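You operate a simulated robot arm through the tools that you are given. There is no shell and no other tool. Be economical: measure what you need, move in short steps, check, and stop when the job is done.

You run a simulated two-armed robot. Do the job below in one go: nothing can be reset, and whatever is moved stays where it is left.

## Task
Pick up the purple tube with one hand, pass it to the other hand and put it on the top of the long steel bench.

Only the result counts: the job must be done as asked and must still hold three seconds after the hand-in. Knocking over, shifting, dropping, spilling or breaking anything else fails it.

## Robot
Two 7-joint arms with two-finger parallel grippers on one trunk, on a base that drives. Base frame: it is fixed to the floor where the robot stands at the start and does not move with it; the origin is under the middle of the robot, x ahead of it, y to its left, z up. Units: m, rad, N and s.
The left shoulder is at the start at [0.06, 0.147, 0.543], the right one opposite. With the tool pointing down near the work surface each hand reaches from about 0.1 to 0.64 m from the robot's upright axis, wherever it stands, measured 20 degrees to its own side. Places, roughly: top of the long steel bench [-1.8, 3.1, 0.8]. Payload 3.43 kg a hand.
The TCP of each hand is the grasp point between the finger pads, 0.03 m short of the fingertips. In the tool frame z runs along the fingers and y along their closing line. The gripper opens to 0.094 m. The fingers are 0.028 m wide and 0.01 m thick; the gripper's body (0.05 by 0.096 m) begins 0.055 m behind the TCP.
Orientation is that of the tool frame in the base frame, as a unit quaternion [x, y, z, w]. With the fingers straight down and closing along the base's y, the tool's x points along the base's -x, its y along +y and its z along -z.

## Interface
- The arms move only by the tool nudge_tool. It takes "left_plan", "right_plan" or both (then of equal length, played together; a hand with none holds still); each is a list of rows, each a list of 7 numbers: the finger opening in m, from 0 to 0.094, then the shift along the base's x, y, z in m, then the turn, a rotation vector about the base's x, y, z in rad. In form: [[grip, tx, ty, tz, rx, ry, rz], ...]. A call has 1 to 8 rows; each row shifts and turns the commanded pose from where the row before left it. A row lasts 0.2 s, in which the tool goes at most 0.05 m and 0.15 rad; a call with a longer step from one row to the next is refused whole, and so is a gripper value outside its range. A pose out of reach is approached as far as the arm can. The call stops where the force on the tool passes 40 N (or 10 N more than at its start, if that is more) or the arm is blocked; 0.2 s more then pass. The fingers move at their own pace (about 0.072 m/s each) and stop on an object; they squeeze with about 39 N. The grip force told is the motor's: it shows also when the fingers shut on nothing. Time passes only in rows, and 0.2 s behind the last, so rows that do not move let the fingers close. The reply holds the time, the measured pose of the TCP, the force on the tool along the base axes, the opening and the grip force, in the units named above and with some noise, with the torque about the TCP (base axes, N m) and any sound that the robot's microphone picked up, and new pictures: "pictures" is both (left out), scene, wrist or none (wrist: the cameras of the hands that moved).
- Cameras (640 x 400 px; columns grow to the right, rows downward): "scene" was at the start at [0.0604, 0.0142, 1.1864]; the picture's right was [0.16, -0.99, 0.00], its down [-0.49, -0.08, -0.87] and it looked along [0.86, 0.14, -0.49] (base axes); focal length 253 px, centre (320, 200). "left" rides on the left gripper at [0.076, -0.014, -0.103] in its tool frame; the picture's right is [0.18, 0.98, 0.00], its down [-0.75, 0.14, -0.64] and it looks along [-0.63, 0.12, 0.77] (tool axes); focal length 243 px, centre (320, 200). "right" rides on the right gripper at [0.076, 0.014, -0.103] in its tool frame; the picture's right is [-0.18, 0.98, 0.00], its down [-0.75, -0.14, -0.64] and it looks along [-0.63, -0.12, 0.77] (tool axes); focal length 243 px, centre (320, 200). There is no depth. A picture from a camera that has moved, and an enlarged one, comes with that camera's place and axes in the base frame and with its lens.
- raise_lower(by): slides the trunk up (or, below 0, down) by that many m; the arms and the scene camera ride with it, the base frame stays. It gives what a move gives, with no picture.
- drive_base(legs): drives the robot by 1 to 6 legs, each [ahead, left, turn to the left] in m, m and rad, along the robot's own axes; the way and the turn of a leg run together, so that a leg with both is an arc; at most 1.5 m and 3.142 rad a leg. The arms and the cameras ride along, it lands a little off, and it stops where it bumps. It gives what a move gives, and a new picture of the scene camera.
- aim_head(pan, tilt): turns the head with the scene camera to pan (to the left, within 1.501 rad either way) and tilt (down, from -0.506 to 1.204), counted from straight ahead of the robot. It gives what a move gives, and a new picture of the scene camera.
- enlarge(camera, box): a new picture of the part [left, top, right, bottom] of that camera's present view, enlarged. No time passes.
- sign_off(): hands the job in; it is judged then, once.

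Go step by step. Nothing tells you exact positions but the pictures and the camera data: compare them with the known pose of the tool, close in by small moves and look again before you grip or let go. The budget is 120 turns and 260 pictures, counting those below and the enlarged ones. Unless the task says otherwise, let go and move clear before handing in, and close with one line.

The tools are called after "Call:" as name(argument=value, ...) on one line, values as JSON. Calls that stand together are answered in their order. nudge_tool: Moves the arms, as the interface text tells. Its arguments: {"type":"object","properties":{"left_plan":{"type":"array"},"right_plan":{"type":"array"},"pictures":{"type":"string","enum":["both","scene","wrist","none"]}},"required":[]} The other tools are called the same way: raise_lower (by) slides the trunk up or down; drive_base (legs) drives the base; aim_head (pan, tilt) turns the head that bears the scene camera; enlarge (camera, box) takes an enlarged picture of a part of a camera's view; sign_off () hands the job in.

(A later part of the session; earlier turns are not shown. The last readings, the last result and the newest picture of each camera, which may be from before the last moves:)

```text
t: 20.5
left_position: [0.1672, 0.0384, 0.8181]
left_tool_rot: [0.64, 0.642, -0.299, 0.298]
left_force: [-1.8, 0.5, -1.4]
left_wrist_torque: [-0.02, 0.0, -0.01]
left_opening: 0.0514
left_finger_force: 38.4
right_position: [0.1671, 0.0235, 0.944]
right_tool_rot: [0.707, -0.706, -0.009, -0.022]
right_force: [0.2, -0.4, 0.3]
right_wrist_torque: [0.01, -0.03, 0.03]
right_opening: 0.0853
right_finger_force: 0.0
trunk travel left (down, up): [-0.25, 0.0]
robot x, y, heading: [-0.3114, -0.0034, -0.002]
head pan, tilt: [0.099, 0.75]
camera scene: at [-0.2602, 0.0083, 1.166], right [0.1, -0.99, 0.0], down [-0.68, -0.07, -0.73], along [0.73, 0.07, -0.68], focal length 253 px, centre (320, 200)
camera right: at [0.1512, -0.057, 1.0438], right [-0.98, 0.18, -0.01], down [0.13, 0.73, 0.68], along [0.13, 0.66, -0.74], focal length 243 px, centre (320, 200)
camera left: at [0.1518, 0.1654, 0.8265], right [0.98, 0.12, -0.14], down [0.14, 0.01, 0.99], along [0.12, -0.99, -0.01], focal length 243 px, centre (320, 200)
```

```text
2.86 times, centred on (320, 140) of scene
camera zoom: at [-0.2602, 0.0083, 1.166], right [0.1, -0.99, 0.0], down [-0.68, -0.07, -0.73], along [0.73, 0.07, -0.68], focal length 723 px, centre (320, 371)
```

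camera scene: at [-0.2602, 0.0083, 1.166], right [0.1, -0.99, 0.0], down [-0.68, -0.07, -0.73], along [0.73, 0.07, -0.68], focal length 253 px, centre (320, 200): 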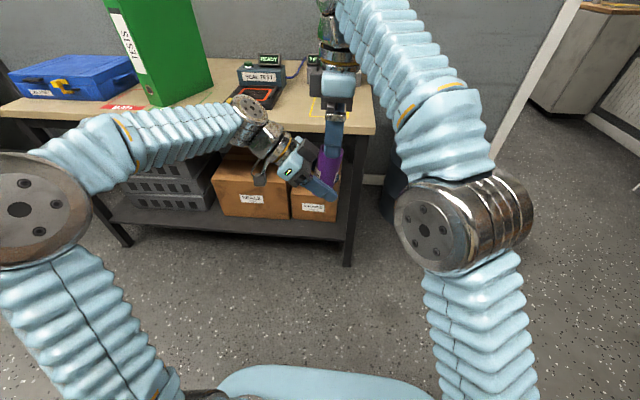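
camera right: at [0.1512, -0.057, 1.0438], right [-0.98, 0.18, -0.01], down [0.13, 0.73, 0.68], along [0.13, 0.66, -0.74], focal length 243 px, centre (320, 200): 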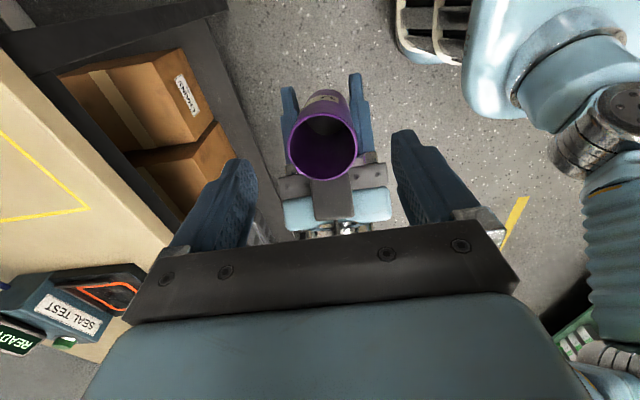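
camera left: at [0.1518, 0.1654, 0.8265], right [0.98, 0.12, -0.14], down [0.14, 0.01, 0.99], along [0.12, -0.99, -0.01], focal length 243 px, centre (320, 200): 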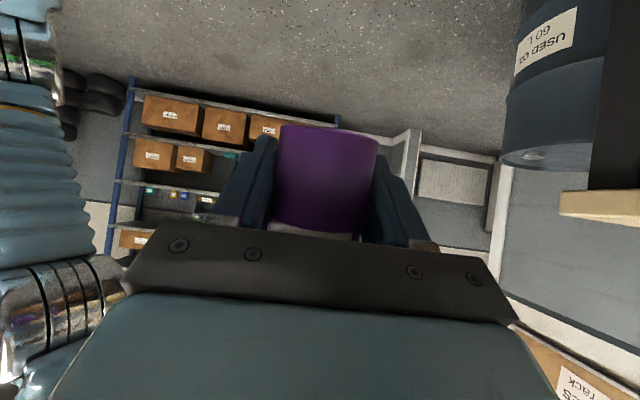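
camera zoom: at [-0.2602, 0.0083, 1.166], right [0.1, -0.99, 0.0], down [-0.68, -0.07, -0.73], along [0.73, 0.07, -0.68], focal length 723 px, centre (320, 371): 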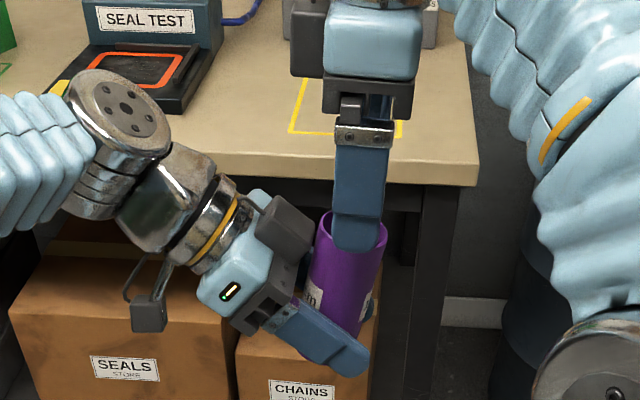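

The right hand is centred on the tube within a few mm. I lower it 0.06 m over the top and check before closing.

Call:
nudge_tool(right_plan=[[0.085, -0.001, -0.002, -0.02, 0, 0, 0], [0.085, 0, 0, -0.02, 0, 0, 0], [0.085, 0, 0, -0.018, 0, 0, 0]])

Call:
enlarge(camera="scene", box=[220, 70, 420, 210])

```text
t: 21.3
left_position: [0.1657, 0.037, 0.8169]
left_tool_rot: [0.64, 0.641, -0.299, 0.299]
left_force: [0.4, 0.1, -2.9]
left_wrist_torque: [0.05, -0.01, -0.01]
left_opening: 0.0514
left_finger_force: 39.1
right_position: [0.1664, 0.0227, 0.8862]
right_tool_rot: [0.707, -0.707, -0.008, -0.022]
right_force: [-0.1, 0.0, -0.1]
right_wrist_torque: [-0.02, -0.01, 0.01]
right_opening: 0.085
right_finger_force: 0.1
trunk travel left (down, up): [-0.25, 0.0]
robot x, y, heading: [-0.3163, -0.0001, -0.002]
head pan, tilt: [0.099, 0.75]
camera scene: at [-0.2602, 0.0081, 1.166], right [0.1, -0.99, 0.0], down [-0.68, -0.07, -0.73], along [0.73, 0.07, -0.68], focal length 253 px, centre (320, 200)
camera right: at [0.1508, -0.0583, 0.9855], right [-0.98, 0.18, -0.01], down [0.13, 0.73, 0.68], along [0.13, 0.66, -0.74], focal length 243 px, centre (320, 200)
```

scene: 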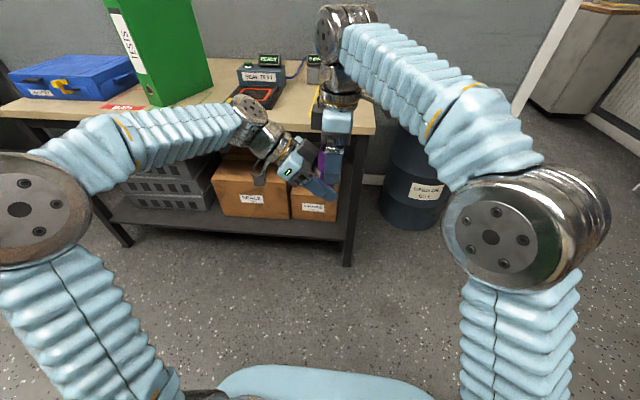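
right: 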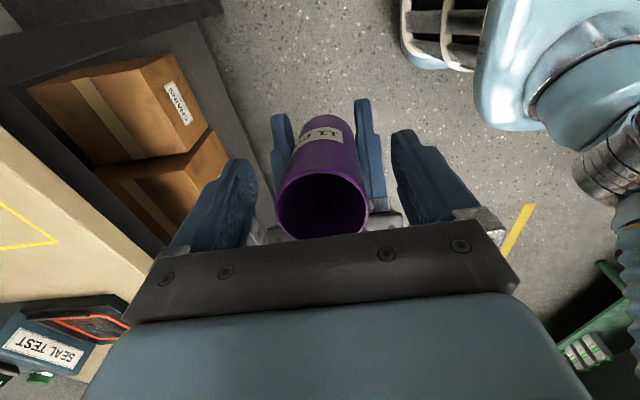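

```text
2.86 times, centred on (320, 140) of scene
camera zoom: at [-0.2602, 0.0081, 1.166], right [0.1, -0.99, 0.0], down [-0.68, -0.07, -0.73], along [0.73, 0.07, -0.68], focal length 723 px, centre (320, 371)
```

zoom: 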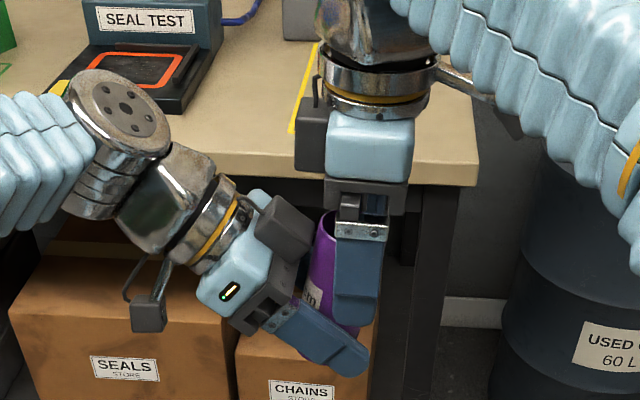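

The right TCP is on the tube's axis. I close the right hand.

Call:
nudge_tool(right_plan=[[0.06, 0, 0, 0, 0, 0, 0], [0.03, 0, 0, 0, 0, 0, 0], [0.03, 0, 0, 0, 0, 0, 0], [0.03, 0, 0, 0, 0, 0, 0]])

```text
t: 22.3
left_position: [0.1674, 0.0386, 0.8184]
left_tool_rot: [0.64, 0.642, -0.298, 0.299]
left_force: [-2.9, 0.2, -1.4]
left_wrist_torque: [-0.06, -0.34, -0.04]
left_opening: 0.0513
left_finger_force: 38.6
right_position: [0.1662, 0.0231, 0.8859]
right_tool_rot: [0.707, -0.707, -0.008, -0.024]
right_force: [1.7, -1.4, -0.4]
right_wrist_torque: [-0.01, 0.18, 0.0]
right_opening: 0.051
right_finger_force: 39.6
trunk travel left (down, up): [-0.25, 0.0]
robot x, y, heading: [-0.3147, -0.0035, 0.004]
head pan, tilt: [0.099, 0.75]
camera scene: at [-0.2602, 0.0081, 1.166], right [0.1, -0.99, 0.0], down [-0.68, -0.07, -0.73], along [0.73, 0.07, -0.68], focal length 253 px, centre (320, 200)
camera right: at [0.1509, -0.0583, 0.9856], right [-0.98, 0.18, -0.01], down [0.13, 0.73, 0.68], along [0.13, 0.66, -0.74], focal length 243 px, centre (320, 200)
```

scene: 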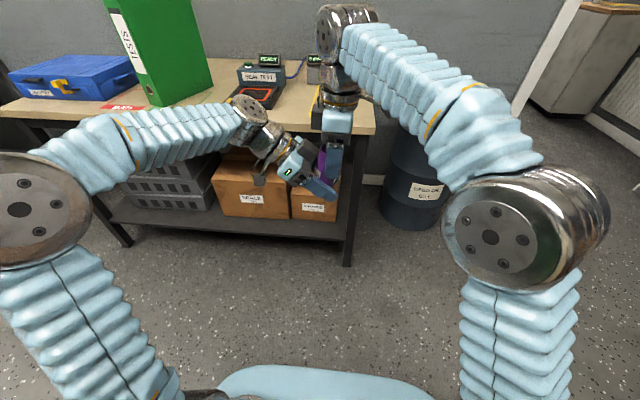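
right: 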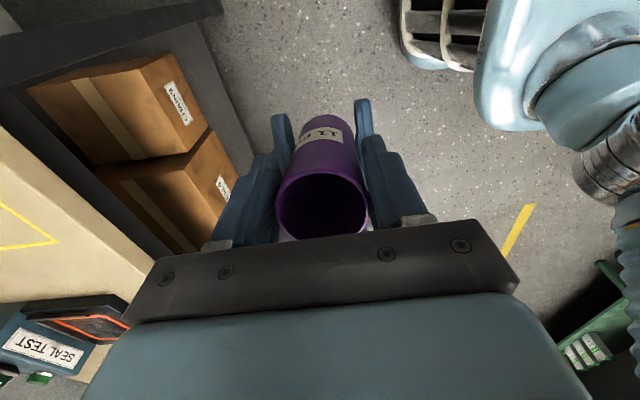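

Both hands hold the tube. The left hand now opens and withdraws straight to the left.

Call:
nudge_tool(left_plan=[[0.06, 0, 0, 0, 0, 0, 0], [0.09, 0, 0, 0, 0, 0, 0], [0.09, 0, 0, 0, 0, 0, 0], [0.09, 0, 0.02, 0, 0, 0, 0], [0.09, 0, 0.04, 0, 0, 0, 0], [0.09, 0, 0.04, 0, 0, 0, 0], [0.09, 0, 0.04, 0, 0, 0, 0]])

Call:
enlarge(camera="scene", box=[220, 70, 420, 210])

```text
t: 23.9
left_position: [0.1658, 0.1786, 0.8201]
left_tool_rot: [0.642, 0.641, -0.298, 0.298]
left_force: [0.3, -1.4, 0.0]
left_wrist_torque: [0.0, -0.01, -0.01]
left_opening: 0.09
left_finger_force: 0.1
right_position: [0.1674, 0.0229, 0.885]
right_tool_rot: [0.707, -0.706, -0.008, -0.023]
right_force: [0.7, -0.1, -0.1]
right_wrist_torque: [-0.02, 0.02, -0.03]
right_opening: 0.0511
right_finger_force: 39.2
trunk travel left (down, up): [-0.25, 0.0]
robot x, y, heading: [-0.3158, -0.001, 0.001]
head pan, tilt: [0.099, 0.75]
camera scene: at [-0.2602, 0.0079, 1.166], right [0.1, -0.99, 0.0], down [-0.68, -0.07, -0.73], along [0.73, 0.07, -0.68], focal length 253 px, centre (320, 200)
camera left: at [0.1504, 0.307, 0.8278], right [0.98, 0.12, -0.14], down [0.14, 0.01, 0.99], along [0.12, -0.99, -0.01], focal length 243 px, centre (320, 200)
```

scene: 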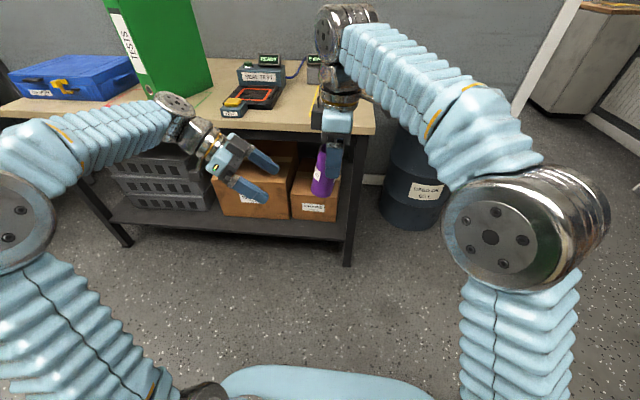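
left: 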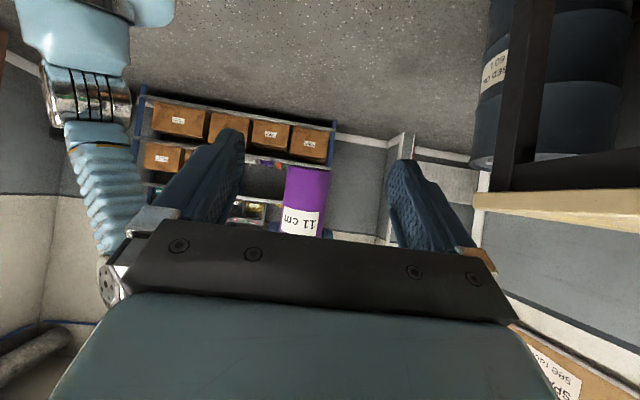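

```text
2.86 times, centred on (320, 140) of scene
camera zoom: at [-0.2602, 0.0079, 1.166], right [0.1, -0.99, 0.0], down [-0.68, -0.07, -0.73], along [0.73, 0.07, -0.68], focal length 723 px, centre (320, 371)
```

zoom: 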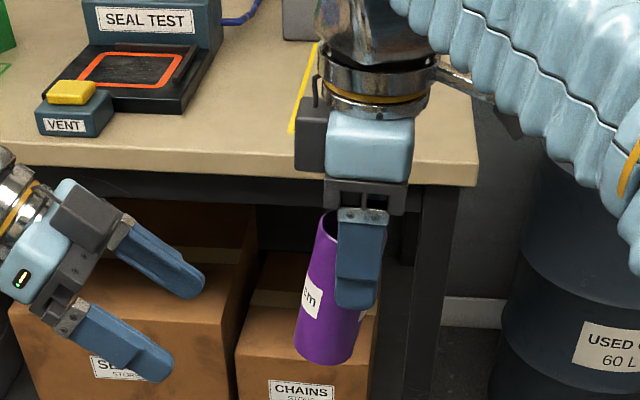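

The handover is done. The tube leans about 0.16 rad in the right hand, so I correct that while moving the right hand away, and turn the left hand back forward.

Call:
nudge_tool(left_plan=[[0.09, 0, 0.02, 0.01, 0, 0, 0.143], [0.09, 0, 0.01, 0.01, 0, 0, 0.143], [0.09, 0, 0.01, 0.01, 0, 0, 0.143], [0.06, 0, 0, 0.01, 0, 0, 0.143], [0.06, 0, 0, 0.01, 0, 0, 0.143], [0.03, 0, 0, 0.01, 0, 0, 0.143], [0.03, 0, 0, 0.01, 0, 0, 0.143], [0.03, 0, 0, 0.01, 0, 0, 0.143]], right_plan=[[0.03, 0, -0.01, 0.005, -0.02, 0, 0], [0.03, 0, -0.01, 0.005, -0.02, 0, 0], [0.03, 0, -0.01, 0.005, -0.02, 0, 0], [0.03, 0, -0.01, 0.005, -0.02, 0, 0], [0.03, 0, -0.01, 0.005, -0.02, 0, 0], [0.03, 0, -0.01, 0.005, -0.02, 0, 0], [0.03, 0, -0.01, 0, -0.02, 0, 0], [0.03, 0, -0.01, 0, -0.02, 0, 0]])

Call:
enlarge(camera="scene", box=[220, 70, 420, 210])

```text
t: 25.7
left_position: [0.1663, 0.2196, 0.8966]
left_tool_rot: [0.192, 0.886, -0.089, 0.413]
left_force: [0.3, 0.0, 0.2]
left_wrist_torque: [0.01, 0.01, 0.01]
left_opening: 0.0299
left_finger_force: 0.1
right_position: [0.1659, -0.0578, 0.9165]
right_tool_rot: [0.707, -0.705, 0.049, 0.034]
right_force: [0.4, 0.1, -2.9]
right_wrist_torque: [-0.02, -0.02, 0.01]
right_opening: 0.051
right_finger_force: 38.8
trunk travel left (down, up): [-0.25, 0.0]
robot x, y, heading: [-0.3124, 0.0018, 0.001]
head pan, tilt: [0.099, 0.75]
camera scene: at [-0.2602, 0.0082, 1.166], right [0.1, -0.99, 0.0], down [-0.68, -0.07, -0.73], along [0.73, 0.07, -0.68], focal length 253 px, centre (320, 200)
camera right: at [0.1493, -0.1223, 1.0279], right [-0.98, 0.18, -0.04], down [0.13, 0.82, 0.55], along [0.13, 0.54, -0.83], focal length 243 px, centre (320, 200)
camera left: at [0.0428, 0.2581, 0.9061], right [0.3, 0.94, -0.14], down [0.05, 0.13, 0.99], along [0.95, -0.3, -0.01], focal length 243 px, centre (320, 200)
```

scene: 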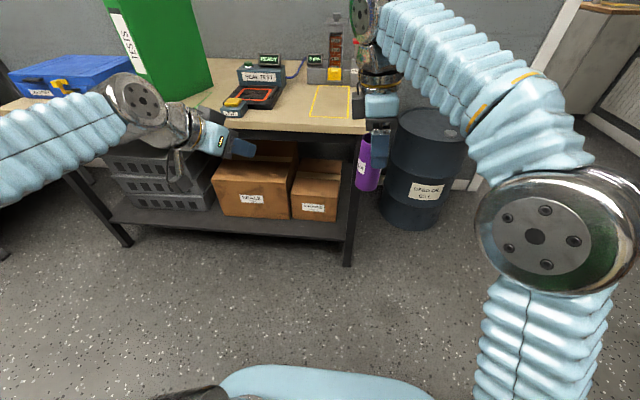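
right: 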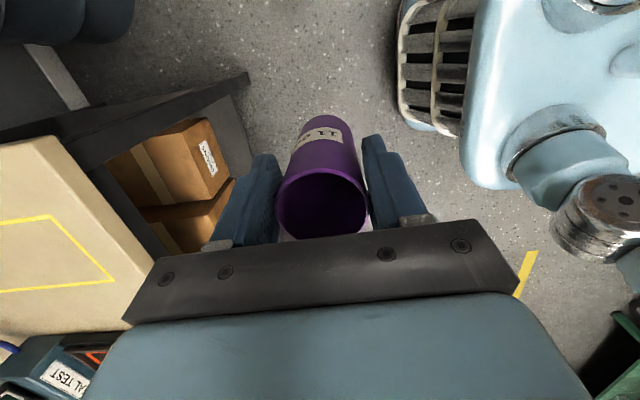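
left: 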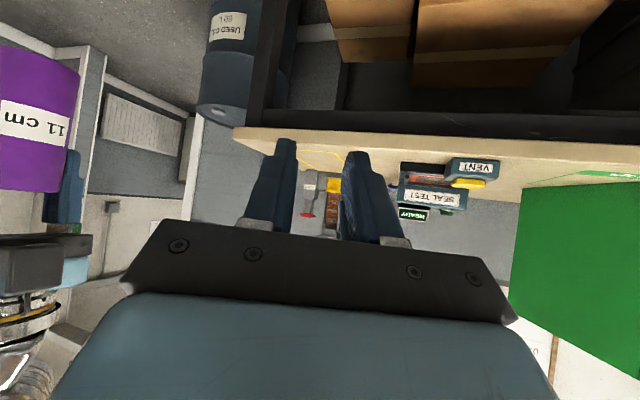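

```text
2.86 times, centred on (320, 140) of scene
camera zoom: at [-0.2602, 0.0082, 1.166], right [0.1, -0.99, 0.0], down [-0.68, -0.07, -0.73], along [0.73, 0.07, -0.68], focal length 723 px, centre (320, 371)
```

zoom: 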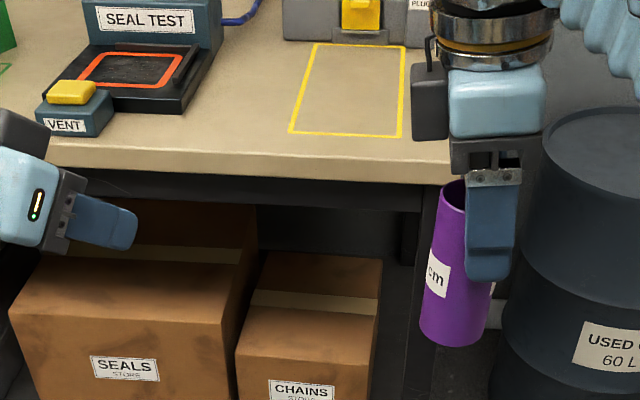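

The tube is now upright in the right hand. I turn the robot left in place, then look ahead toward the bench.

Call:
drive_base(legs=[[-0.1, 0, 0], [0, 0, 1.571]])

Call:
aim_head(pan=0.4, tilt=0.25)

```text
t: 30.6
left_position: [-0.6208, 0.4834, 0.8983]
left_tool_rot: [-0.482, 0.768, 0.224, 0.357]
left_force: [0.1, -1.2, 0.6]
left_wrist_torque: [0.01, 0.0, 0.05]
left_opening: 0.0299
left_finger_force: 0.1
right_position: [-0.3443, 0.4781, 0.9166]
right_tool_rot: [0.998, -0.01, 0.058, -0.01]
right_force: [0.5, 0.5, -2.3]
right_wrist_torque: [-0.05, -0.01, 0.0]
right_opening: 0.0514
right_finger_force: 38.9
trunk travel left (down, up): [-0.25, 0.0]
robot x, y, heading: [-0.4124, -0.0005, 1.548]
head pan, tilt: [0.099, 0.75]
camera scene: at [-0.4194, 0.0525, 1.166], right [1.0, 0.08, 0.0], down [0.05, -0.68, -0.73], along [-0.06, 0.73, -0.68], focal length 253 px, centre (320, 200)
```

scene: 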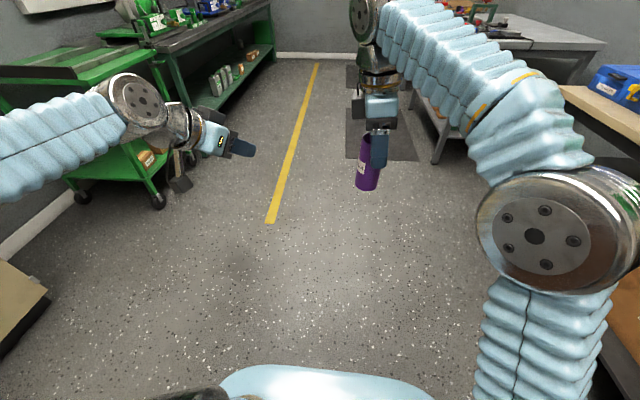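

```text
t: 31.5
left_position: [-0.6217, 0.4832, 0.8986]
left_tool_rot: [-0.482, 0.768, 0.224, 0.358]
left_force: [-0.4, 0.4, -0.1]
left_wrist_torque: [-0.03, 0.01, 0.01]
left_opening: 0.03
left_finger_force: 0.0
right_position: [-0.3451, 0.476, 0.9156]
right_tool_rot: [0.998, -0.01, 0.058, -0.01]
right_force: [-0.3, -1.1, -1.3]
right_wrist_torque: [0.01, 0.01, 0.0]
right_opening: 0.0512
right_finger_force: 39.5
trunk travel left (down, up): [-0.25, 0.0]
robot x, y, heading: [-0.416, -0.0007, 1.554]
head pan, tilt: [0.4, 0.25]
camera scene: at [-0.4474, 0.0567, 1.211], right [0.93, 0.37, 0.0], down [0.09, -0.23, -0.97], along [-0.36, 0.9, -0.25], focal length 253 px, centre (320, 200)
```

scene: 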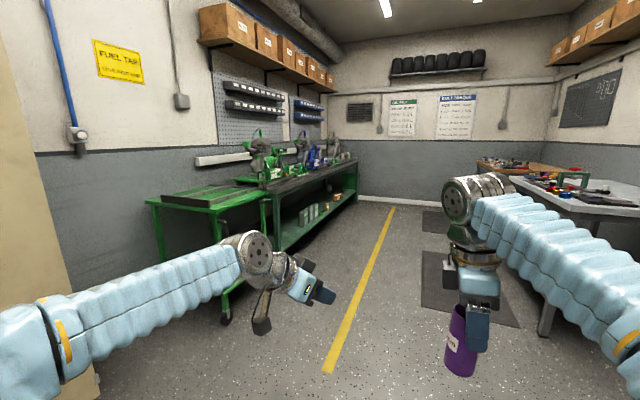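

The aisle ahead is clear. I drive forward along it, drifting slightly left, and inspect the bench from closer.

Call:
drive_base(legs=[[1.4, 0.1, 0.02]])

Call:
aim_head(pan=0.7, tilt=0.3)

Call:
enlarge(camera="scene", box=[120, 80, 440, 280])

```text
t: 38.5
left_position: [-0.719, 1.8812, 0.8972]
left_tool_rot: [-0.49, 0.763, 0.227, 0.356]
left_force: [-0.1, 0.2, -0.6]
left_wrist_torque: [0.02, -0.01, 0.0]
left_opening: 0.0299
left_finger_force: 0.0
right_position: [-0.4429, 1.8807, 0.9178]
right_tool_rot: [0.998, 0.003, 0.059, -0.01]
right_force: [-0.5, -0.1, -1.4]
right_wrist_torque: [0.02, -0.02, -0.01]
right_opening: 0.0512
right_finger_force: 39.0
trunk travel left (down, up): [-0.25, 0.0]
robot x, y, heading: [-0.5005, 1.4066, 1.573]
head pan, tilt: [0.4, 0.25]
camera scene: at [-0.5351, 1.4583, 1.2111], right [0.92, 0.39, 0.0], down [0.1, -0.23, -0.97], along [-0.38, 0.89, -0.25], focal length 253 px, centre (320, 200)
```

scene: 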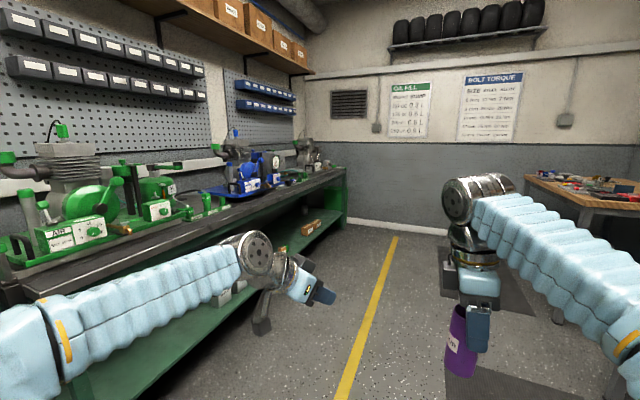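

```text
t: 39.3
left_position: [-0.7196, 1.8818, 0.8984]
left_tool_rot: [-0.492, 0.762, 0.228, 0.354]
left_force: [-0.1, -0.3, 0.0]
left_wrist_torque: [-0.02, 0.0, 0.01]
left_opening: 0.0301
left_finger_force: 0.2
right_position: [-0.4428, 1.8813, 0.9169]
right_tool_rot: [0.998, 0.002, 0.059, -0.01]
right_force: [0.2, 1.0, -2.4]
right_wrist_torque: [-0.01, -0.01, 0.01]
right_opening: 0.0511
right_finger_force: 38.9
trunk travel left (down, up): [-0.25, 0.0]
robot x, y, heading: [-0.5018, 1.4019, 1.577]
head pan, tilt: [0.7, 0.3]
camera scene: at [-0.5589, 1.4438, 1.2064], right [0.76, 0.65, 0.0], down [0.19, -0.23, -0.96], along [-0.62, 0.73, -0.3], focal length 253 px, centre (320, 200)
```

scene: 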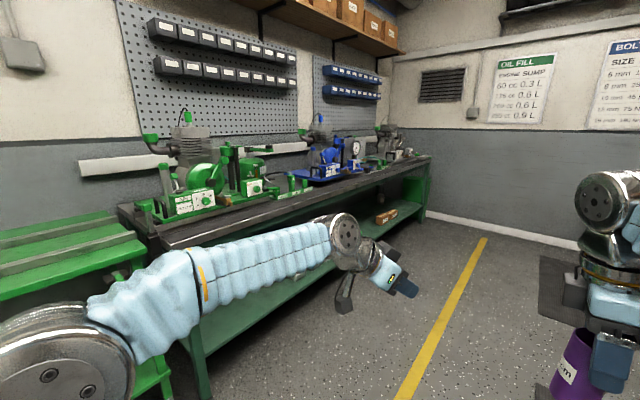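

```text
2.00 times, centred on (280, 180) of scene
camera zoom: at [-0.5589, 1.4438, 1.2064], right [0.76, 0.65, 0.0], down [0.19, -0.23, -0.96], along [-0.62, 0.73, -0.3], focal length 506 px, centre (400, 240)
```

zoom: 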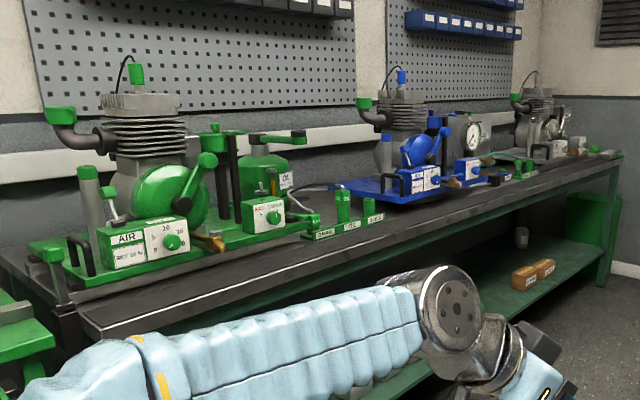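

The long dark-topped bench has a free front strip, with its front edge near x ≈ −1.45. I drive on to y ≈ 2.9 and turn to face it.

Call:
drive_base(legs=[[1.5, 0.0, 0], [0, 0, 1.571]])

Call:
aim_head(pan=-0.1, tilt=0.5)

```text
t: 50.5
left_position: [-0.9764, 2.7026, 0.8982]
left_tool_rot: [0.883, -0.205, -0.411, -0.096]
left_force: [0.0, -0.3, 0.3]
left_wrist_torque: [-0.02, 0.0, 0.0]
left_opening: 0.03
left_finger_force: 0.0
right_position: [-0.9666, 2.9793, 0.9172]
right_tool_rot: [0.715, 0.697, 0.034, -0.048]
right_force: [-0.1, -0.1, -2.5]
right_wrist_torque: [0.06, 0.01, 0.0]
right_opening: 0.0514
right_finger_force: 39.1
trunk travel left (down, up): [-0.25, 0.0]
robot x, y, heading: [-0.4898, 2.9088, 3.109]
head pan, tilt: [0.7, 0.3]
camera scene: at [-0.5329, 2.849, 1.2064], right [-0.62, 0.78, 0.0], down [0.23, 0.18, -0.96], along [-0.75, -0.59, -0.3], focal length 253 px, centre (320, 200)
```

scene: 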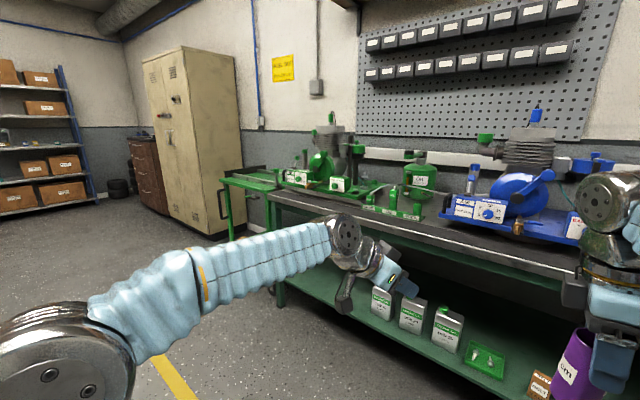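

```text
t: 51.7
left_position: [-0.9749, 2.7029, 0.8975]
left_tool_rot: [0.883, -0.205, -0.41, -0.096]
left_force: [0.5, -0.1, -0.4]
left_wrist_torque: [0.03, 0.0, 0.05]
left_opening: 0.0301
left_finger_force: 0.1
right_position: [-0.9667, 2.979, 0.9172]
right_tool_rot: [0.716, 0.696, 0.034, -0.048]
right_force: [0.3, -0.3, -2.3]
right_wrist_torque: [0.04, -0.01, -0.03]
right_opening: 0.0513
right_finger_force: 39.2
trunk travel left (down, up): [-0.25, 0.0]
robot x, y, heading: [-0.4919, 2.9049, 3.111]
head pan, tilt: [-0.099, 0.499]
camera scene: at [-0.5501, 2.9186, 1.188], right [0.13, 0.99, 0.0], down [0.47, -0.06, -0.88], along [-0.87, 0.11, -0.48], focal length 253 px, centre (320, 200)
```

scene: 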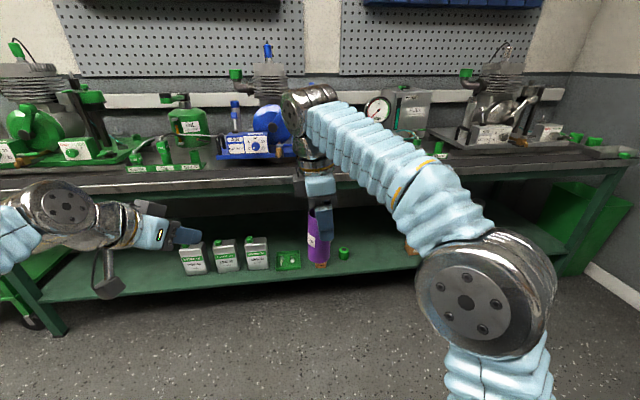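

I face the bench, and the strip in front of the blue unit looks free. I zoom in to measure it.

Call:
enlarge(camera="scene", box=[100, 110, 300, 235])

Call:
enlarge(camera="scene", box=[260, 100, 460, 225])

```text
3.20 times, centred on (200, 172) of scene
camera zoom: at [-0.5501, 2.9186, 1.188], right [0.13, 0.99, 0.0], down [0.47, -0.06, -0.88], along [-0.87, 0.11, -0.48], focal length 810 px, centre (704, 288)
```

zoom: 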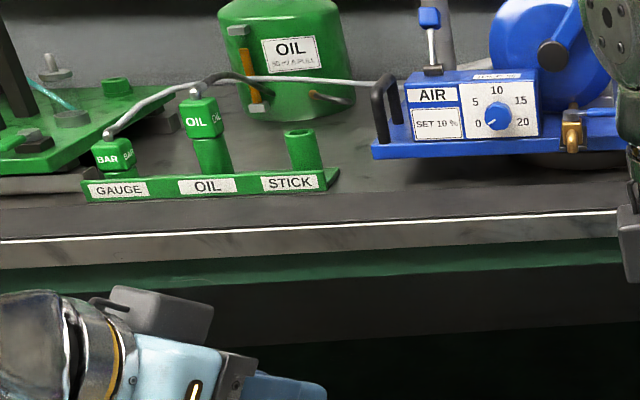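

```text
3.20 times, centred on (360, 162) of scene
camera zoom: at [-0.5501, 2.9186, 1.188], right [0.13, 0.99, 0.0], down [0.47, -0.06, -0.88], along [-0.87, 0.11, -0.48], focal length 810 px, centre (192, 320)
```

zoom: 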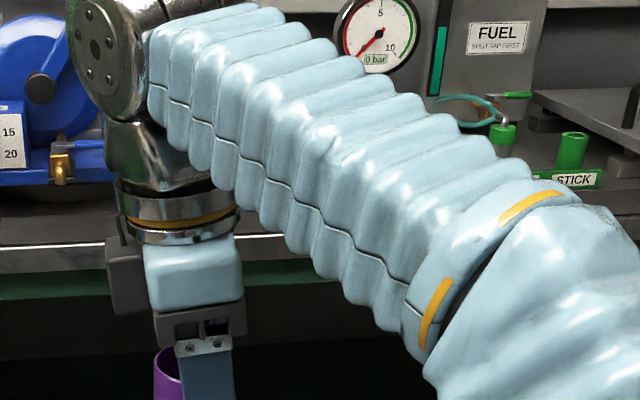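

The free strip in front of the blue unit runs from x ≈ −1.46 to −1.69, and I will place the tube near (−1.57, 2.97). First I retract the left hand and raise the right one.

Call:
nudge_tool(left_plan=[[0.03, 0.04, 0, 0.0, 0, 0, 0], [0.03, 0.04, 0, 0.0, 0, 0, 0], [0.03, 0.04, 0, 0.0, 0, 0, 0], [0.03, 0.04, 0, 0.0, 0, 0, 0]], right_plan=[[0.03, 0, 0, 0.01, 0, 0, 0], [0.03, 0, 0, 0.01, 0, 0, 0], [0.03, 0, 0, 0.01, 0, 0, 0], [0.03, 0, 0, 0.01, 0, 0, 0]])

```text
t: 52.7
left_position: [-0.8148, 2.703, 0.8977]
left_tool_rot: [0.884, -0.205, -0.41, -0.096]
left_force: [0.6, 0.4, 0.1]
left_wrist_torque: [0.0, -0.02, -0.01]
left_opening: 0.03
left_finger_force: 0.0
right_position: [-0.967, 2.9801, 0.9475]
right_tool_rot: [0.715, 0.697, 0.034, -0.048]
right_force: [-0.1, 0.8, -2.9]
right_wrist_torque: [0.01, -0.06, 0.01]
right_opening: 0.051
right_finger_force: 38.9
right hand out of reach, approached as far as the arm can: row 4
trunk travel left (down, up): [-0.25, 0.0]
robot x, y, heading: [-0.4894, 2.9105, 3.109]
head pan, tilt: [-0.099, 0.499]
camera scene: at [-0.5503, 2.9187, 1.188], right [0.13, 0.99, 0.0], down [0.48, -0.06, -0.88], along [-0.87, 0.11, -0.48], focal length 253 px, centre (320, 200)
camera right: at [-0.9478, 3.0425, 1.0581], right [0.98, -0.21, -0.04], down [-0.15, -0.82, 0.55], along [-0.15, -0.53, -0.83], focal length 243 px, centre (320, 200)
camera left: at [-0.6938, 2.659, 0.9061], right [-0.33, -0.93, -0.14], down [-0.06, -0.13, 0.99], along [-0.94, 0.33, -0.01], focal length 243 px, centre (320, 200)
```

scene: 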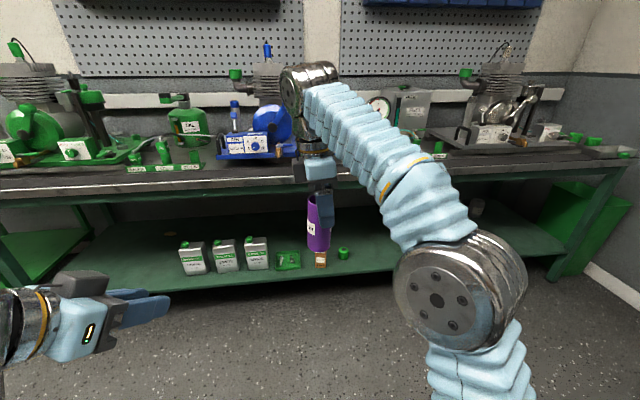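
right: 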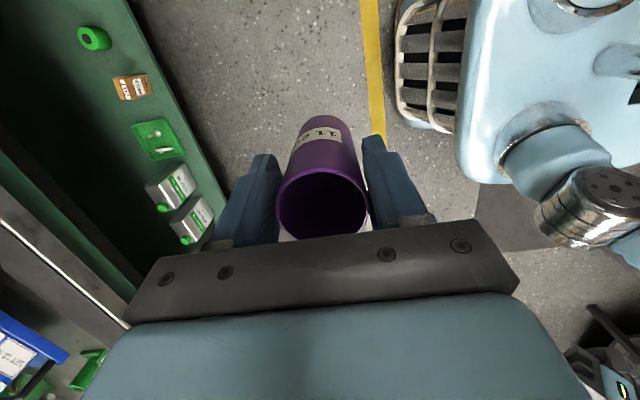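
left: 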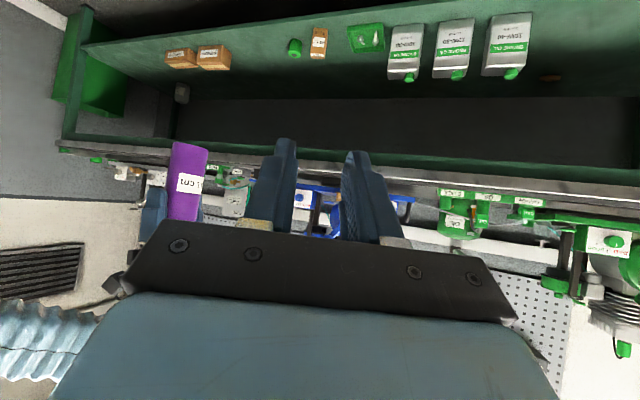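

The tube's bottom is about 5 cm above the bench top. I drive forward 0.5 m and check.

Call:
drive_base(legs=[[0.5, 0, 0.03]])

Call:
enlarge(camera="scene", box=[240, 80, 440, 205])

Call:
enlarge(camera="right", box=[0, 0, 640, 400])

Call:
enlarge(camera="left", box=[0, 0, 640, 400])

```text
t: 55.6
left_position: [-1.2957, 2.6989, 0.8984]
left_tool_rot: [0.886, -0.191, -0.413, -0.089]
left_force: [-0.4, -0.3, -0.1]
left_wrist_torque: [-0.01, 0.0, 0.01]
left_opening: 0.0299
left_finger_force: 0.1
right_position: [-1.455, 2.973, 0.9471]
right_tool_rot: [0.705, 0.707, 0.034, -0.049]
right_force: [-0.6, 0.3, -2.9]
right_wrist_torque: [0.03, -0.04, 0.04]
right_opening: 0.0512
right_finger_force: 39.5
trunk travel left (down, up): [-0.25, 0.0]
robot x, y, heading: [-0.9765, 2.9128, -3.139]
head pan, tilt: [-0.099, 0.499]
camera scene: at [-1.0381, 2.9234, 1.188], right [0.1, 1.0, 0.0], down [0.48, -0.05, -0.88], along [-0.87, 0.09, -0.48], focal length 253 px, centre (320, 200)
```

scene: 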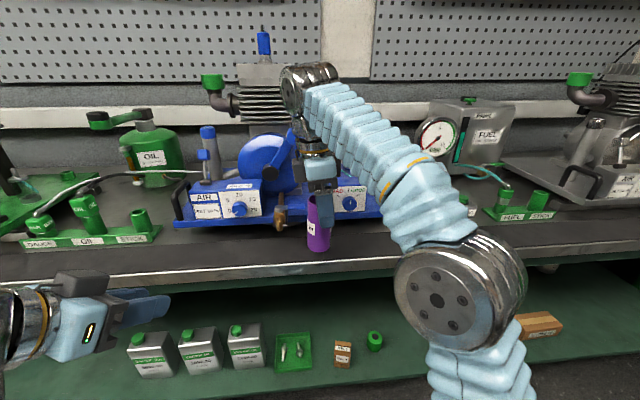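

```text
3.20 times, centred on (340, 142) of scene
camera zoom: at [-1.0381, 2.9234, 1.188], right [0.1, 1.0, 0.0], down [0.48, -0.05, -0.88], along [-0.87, 0.09, -0.48], focal length 810 px, centre (256, 384)
```

zoom: 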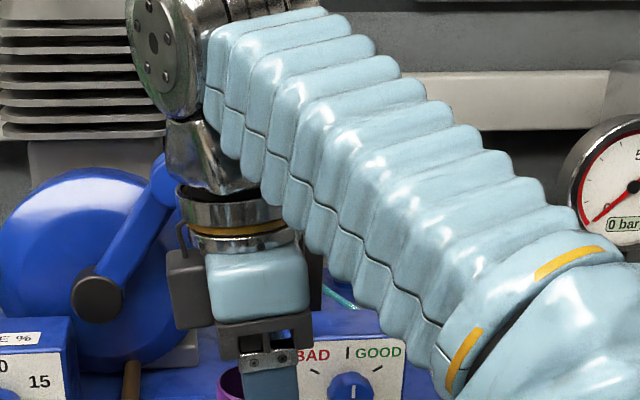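

```text
1.00 times, centred on (320, 200) of right (not enlarged: the box is as wide or as high as the picture)
camera zoom: at [-1.4392, 3.0352, 1.0581], right [0.98, -0.18, -0.04], down [-0.13, -0.82, 0.55], along [-0.13, -0.54, -0.83], focal length 243 px, centre (320, 200)
```

zoom: 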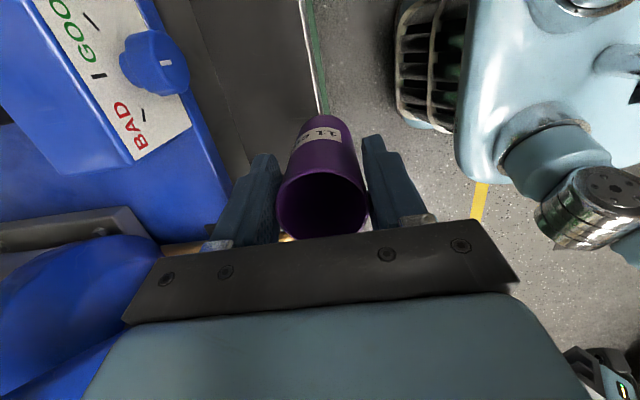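

```text
1.00 times, centred on (320, 200) of left (not enlarged: the box is as wide or as high as the picture)
camera zoom: at [-1.1744, 2.6595, 0.9062], right [-0.3, -0.94, -0.14], down [-0.05, -0.13, 0.99], along [-0.95, 0.3, -0.01], focal length 243 px, centre (320, 200)
```

zoom: 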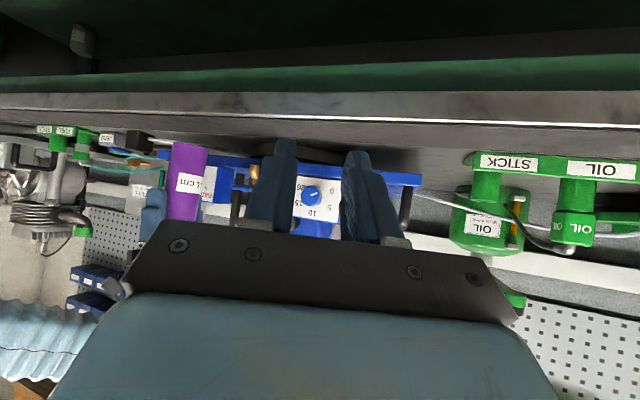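

The strip here is narrower than I thought: the blue unit's raised plate overhangs to x ≈ −1.575, the bench edge is at −1.456 and the bench top is at z ≈ 0.798. I move the tube to x ≈ −1.51, y ≈ 2.96, midway between the knob and the brass valve, and lower a little.

Call:
nudge_tool(right_plan=[[0.03, -0.014, -0.004, -0.004, 0, 0, 0], [0.03, -0.014, -0.004, -0.004, 0, 0, 0], [0.03, -0.014, -0.004, -0.004, 0, 0, 0], [0.03, -0.012, -0.001, -0.003, 0, 0, 0]])

Call:
enlarge(camera="scene", box=[240, 160, 400, 280])

Call:
enlarge(camera="left", box=[60, 60, 340, 235])

```text
t: 56.6
left_position: [-1.2958, 2.6985, 0.898]
left_tool_rot: [0.886, -0.192, -0.413, -0.09]
left_force: [-0.3, 0.2, 0.7]
left_wrist_torque: [-0.02, -0.04, 0.0]
left_opening: 0.03
left_finger_force: 0.1
right_position: [-1.4763, 2.9663, 0.9407]
right_tool_rot: [0.705, 0.707, 0.033, -0.049]
right_force: [0.2, 0.4, -2.2]
right_wrist_torque: [0.02, -0.01, 0.02]
right_opening: 0.0508
right_finger_force: 39.1
right hand out of reach, approached as far as the arm can: row 2, 3, 4
trunk travel left (down, up): [-0.25, 0.0]
robot x, y, heading: [-0.9751, 2.9178, -3.139]
head pan, tilt: [-0.099, 0.499]
camera scene: at [-1.0382, 2.9233, 1.188], right [0.1, 1.0, 0.0], down [0.48, -0.05, -0.88], along [-0.87, 0.09, -0.48], focal length 253 px, centre (320, 200)
camera right: at [-1.4595, 3.0294, 1.0514], right [0.98, -0.18, -0.04], down [-0.12, -0.82, 0.55], along [-0.13, -0.54, -0.83], focal length 243 px, centre (320, 200)
```

scene: 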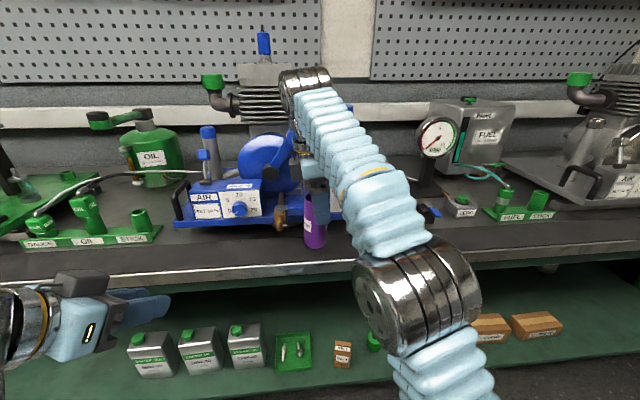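
right: 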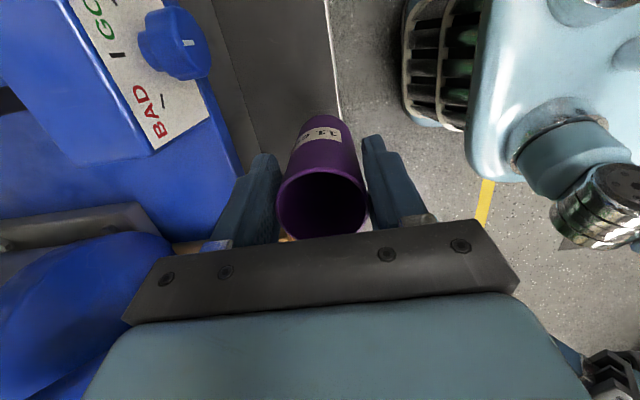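

```text
3.33 times, centred on (320, 220) of scene
camera zoom: at [-1.0382, 2.9233, 1.188], right [0.1, 1.0, 0.0], down [0.48, -0.05, -0.88], along [-0.87, 0.09, -0.48], focal length 844 px, centre (320, 133)
```

zoom: 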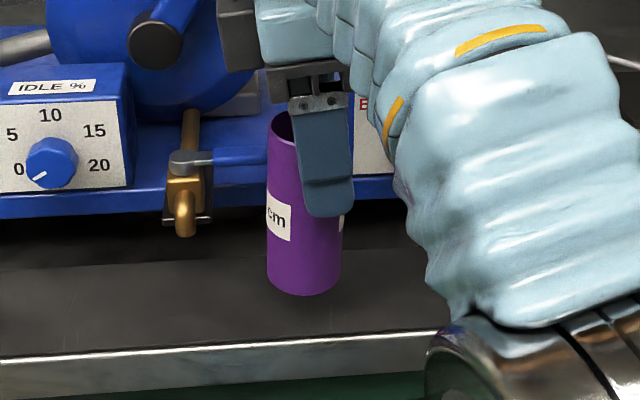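

```text
2.29 times, centred on (200, 148) of left
camera zoom: at [-1.1745, 2.6595, 0.9062], right [-0.3, -0.94, -0.14], down [-0.05, -0.13, 0.99], along [-0.95, 0.3, -0.01], focal length 555 px, centre (594, 320)
```

zoom: 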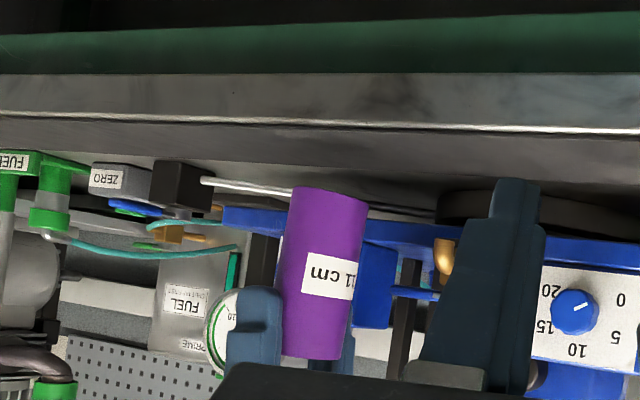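

The arm is at its limit forward at this height, so I drive ahead 3.5 cm.

Call:
drive_base(legs=[[0.035, 0, 0]])

Call:
enlarge(camera="right", box=[100, 0, 420, 200])

Call:
enlarge(camera="left", box=[60, 60, 340, 235])

```text
t: 57.4
left_position: [-1.3323, 2.6995, 0.8979]
left_tool_rot: [0.886, -0.192, -0.413, -0.09]
left_force: [-0.2, 0.2, -0.1]
left_wrist_torque: [0.02, -0.03, 0.0]
left_opening: 0.0299
left_finger_force: 0.0
right_position: [-1.5118, 2.9661, 0.9417]
right_tool_rot: [0.705, 0.707, 0.033, -0.05]
right_force: [-0.8, 0.0, -2.1]
right_wrist_torque: [0.05, -0.02, -0.03]
right_opening: 0.051
right_finger_force: 38.7
trunk travel left (down, up): [-0.25, 0.0]
robot x, y, heading: [-1.0138, 2.9149, -3.134]
head pan, tilt: [-0.099, 0.499]
camera scene: at [-1.0733, 2.9233, 1.188], right [0.1, 1.0, 0.0], down [0.48, -0.05, -0.88], along [-0.87, 0.09, -0.48], focal length 253 px, centre (320, 200)
```

scene: 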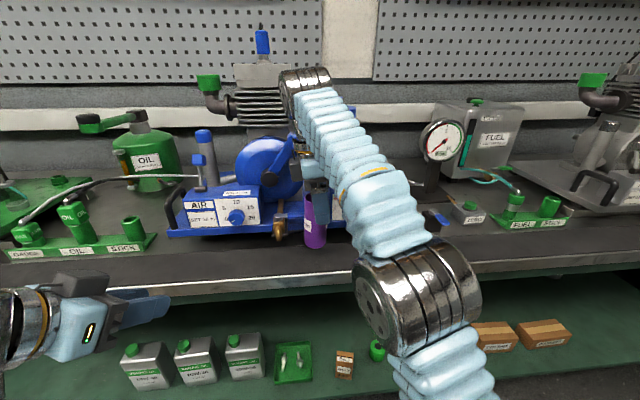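

```text
2.00 times, centred on (260, 100) of right
camera zoom: at [-1.4946, 3.0295, 1.0515], right [0.98, -0.18, -0.04], down [-0.12, -0.82, 0.55], along [-0.13, -0.54, -0.83], focal length 485 px, centre (440, 400)
```

zoom: 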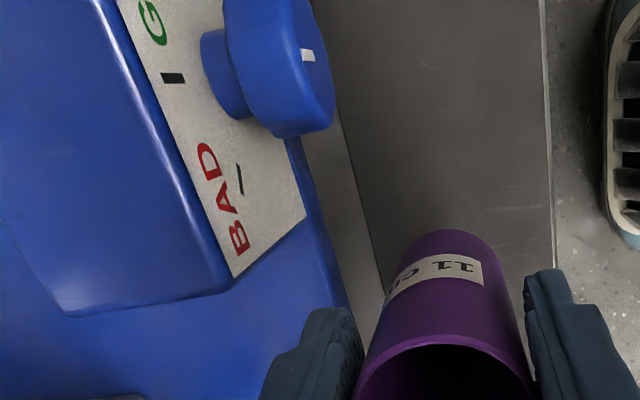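

```text
2.29 times, centred on (200, 148) of left
camera zoom: at [-1.2096, 2.6594, 0.9062], right [-0.3, -0.94, -0.14], down [-0.05, -0.13, 0.99], along [-0.95, 0.3, -0.01], focal length 555 px, centre (594, 320)
```

zoom: 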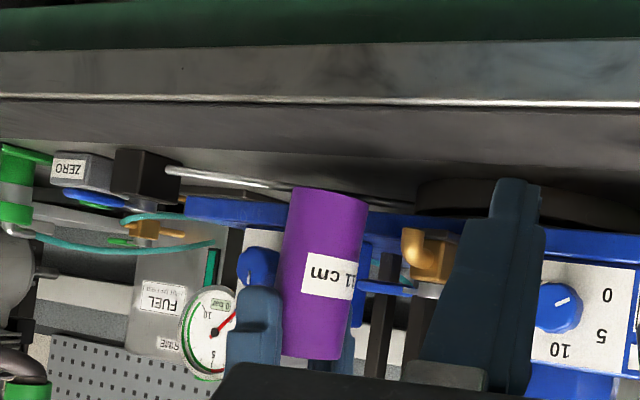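

The tube is over the bench at (−1.51, 2.966), bottom at about z = 0.845 and the bench at 0.798. I lower it 0.038 m and check.

Call:
nudge_tool(right_plan=[[0.03, 0.003, -0.002, -0.013, 0, 0, 0], [0.03, 0.002, -0.002, -0.013, 0, 0, 0], [0.03, 0, 0, -0.012, 0, 0, 0]])

Call:
enlarge(camera="left", box=[60, 60, 340, 235])

Call:
enlarge(camera="scene", box=[240, 160, 400, 280])

```text
t: 58.2
left_position: [-1.3319, 2.6997, 0.8981]
left_tool_rot: [0.886, -0.192, -0.413, -0.09]
left_force: [0.4, -0.5, 0.3]
left_wrist_torque: [-0.02, 0.01, 0.01]
left_opening: 0.03
left_finger_force: 0.0
right_position: [-1.5067, 2.9618, 0.9029]
right_tool_rot: [0.705, 0.707, 0.033, -0.048]
right_force: [0.5, -0.2, -2.9]
right_wrist_torque: [0.0, 0.0, 0.01]
right_opening: 0.051
right_finger_force: 39.1
trunk travel left (down, up): [-0.25, 0.0]
robot x, y, heading: [-1.0117, 2.9163, -3.141]
head pan, tilt: [-0.099, 0.499]
camera scene: at [-1.0733, 2.9232, 1.188], right [0.1, 1.0, 0.0], down [0.48, -0.05, -0.88], along [-0.87, 0.09, -0.48], focal length 253 px, centre (320, 200)
camera right: at [-1.4897, 3.0249, 1.0134], right [0.98, -0.18, -0.04], down [-0.12, -0.82, 0.55], along [-0.14, -0.54, -0.83], focal length 243 px, centre (320, 200)
```

scene: 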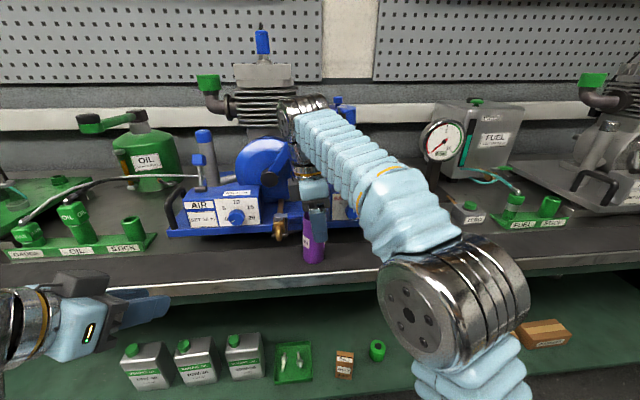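
right: 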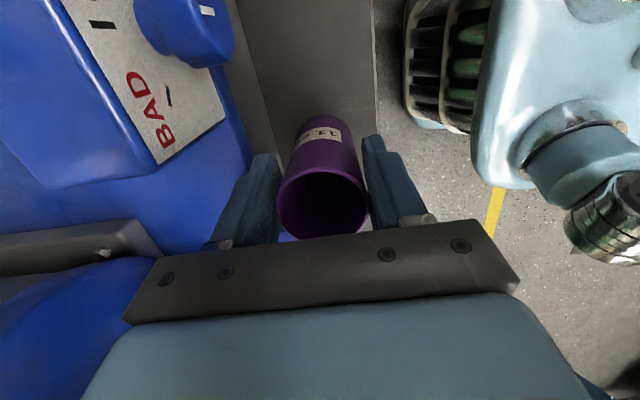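

```text
2.29 times, centred on (200, 148) of left
camera zoom: at [-1.2096, 2.6594, 0.9062], right [-0.3, -0.94, -0.14], down [-0.05, -0.13, 0.99], along [-0.95, 0.3, -0.01], focal length 555 px, centre (594, 320)
```

zoom: 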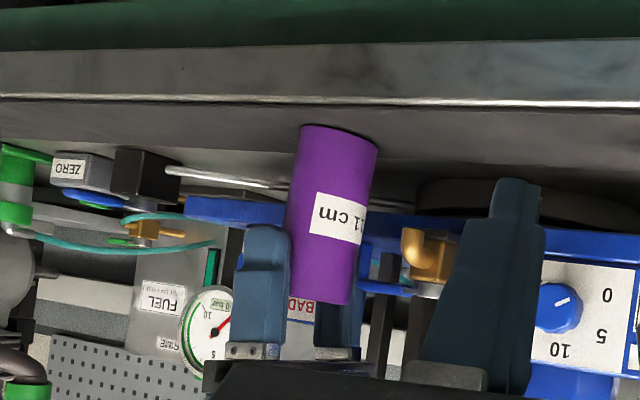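

```text
3.33 times, centred on (320, 220) of scene
camera zoom: at [-1.0733, 2.9232, 1.188], right [0.1, 1.0, 0.0], down [0.48, -0.05, -0.88], along [-0.87, 0.09, -0.48], focal length 844 px, centre (320, 133)
```

zoom: 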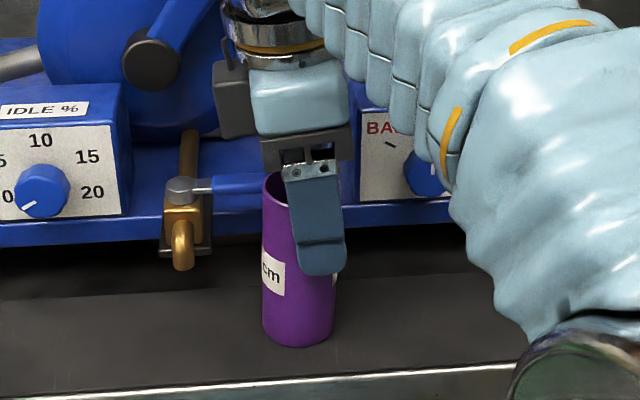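

The tube's bottom is within about 2–10 mm of the bench. I lower in small steps, watching the force.

Call:
nudge_tool(right_plan=[[0.03, 0, 0, -0.002, 0, 0, 0], [0.03, 0, 0, -0.002, 0, 0, 0]], pictures="none")

```text
t: 58.8
left_position: [-1.3296, 2.6991, 0.8992]
left_tool_rot: [0.886, -0.191, -0.412, -0.089]
left_force: [0.5, 0.6, -0.8]
left_wrist_torque: [0.03, 0.01, -0.01]
left_opening: 0.0303
left_finger_force: 0.0
right_position: [-1.5065, 2.9615, 0.9017]
right_tool_rot: [0.705, 0.707, 0.03, -0.049]
right_force: [-5.4, -4.5, 35.4]
right_wrist_torque: [-0.09, 0.07, -0.03]
right_opening: 0.0516
right_finger_force: 38.7
trunk travel left (down, up): [-0.25, 0.0]
robot x, y, heading: [-1.0151, 2.9145, -3.139]
head pan, tilt: [-0.099, 0.499]
```

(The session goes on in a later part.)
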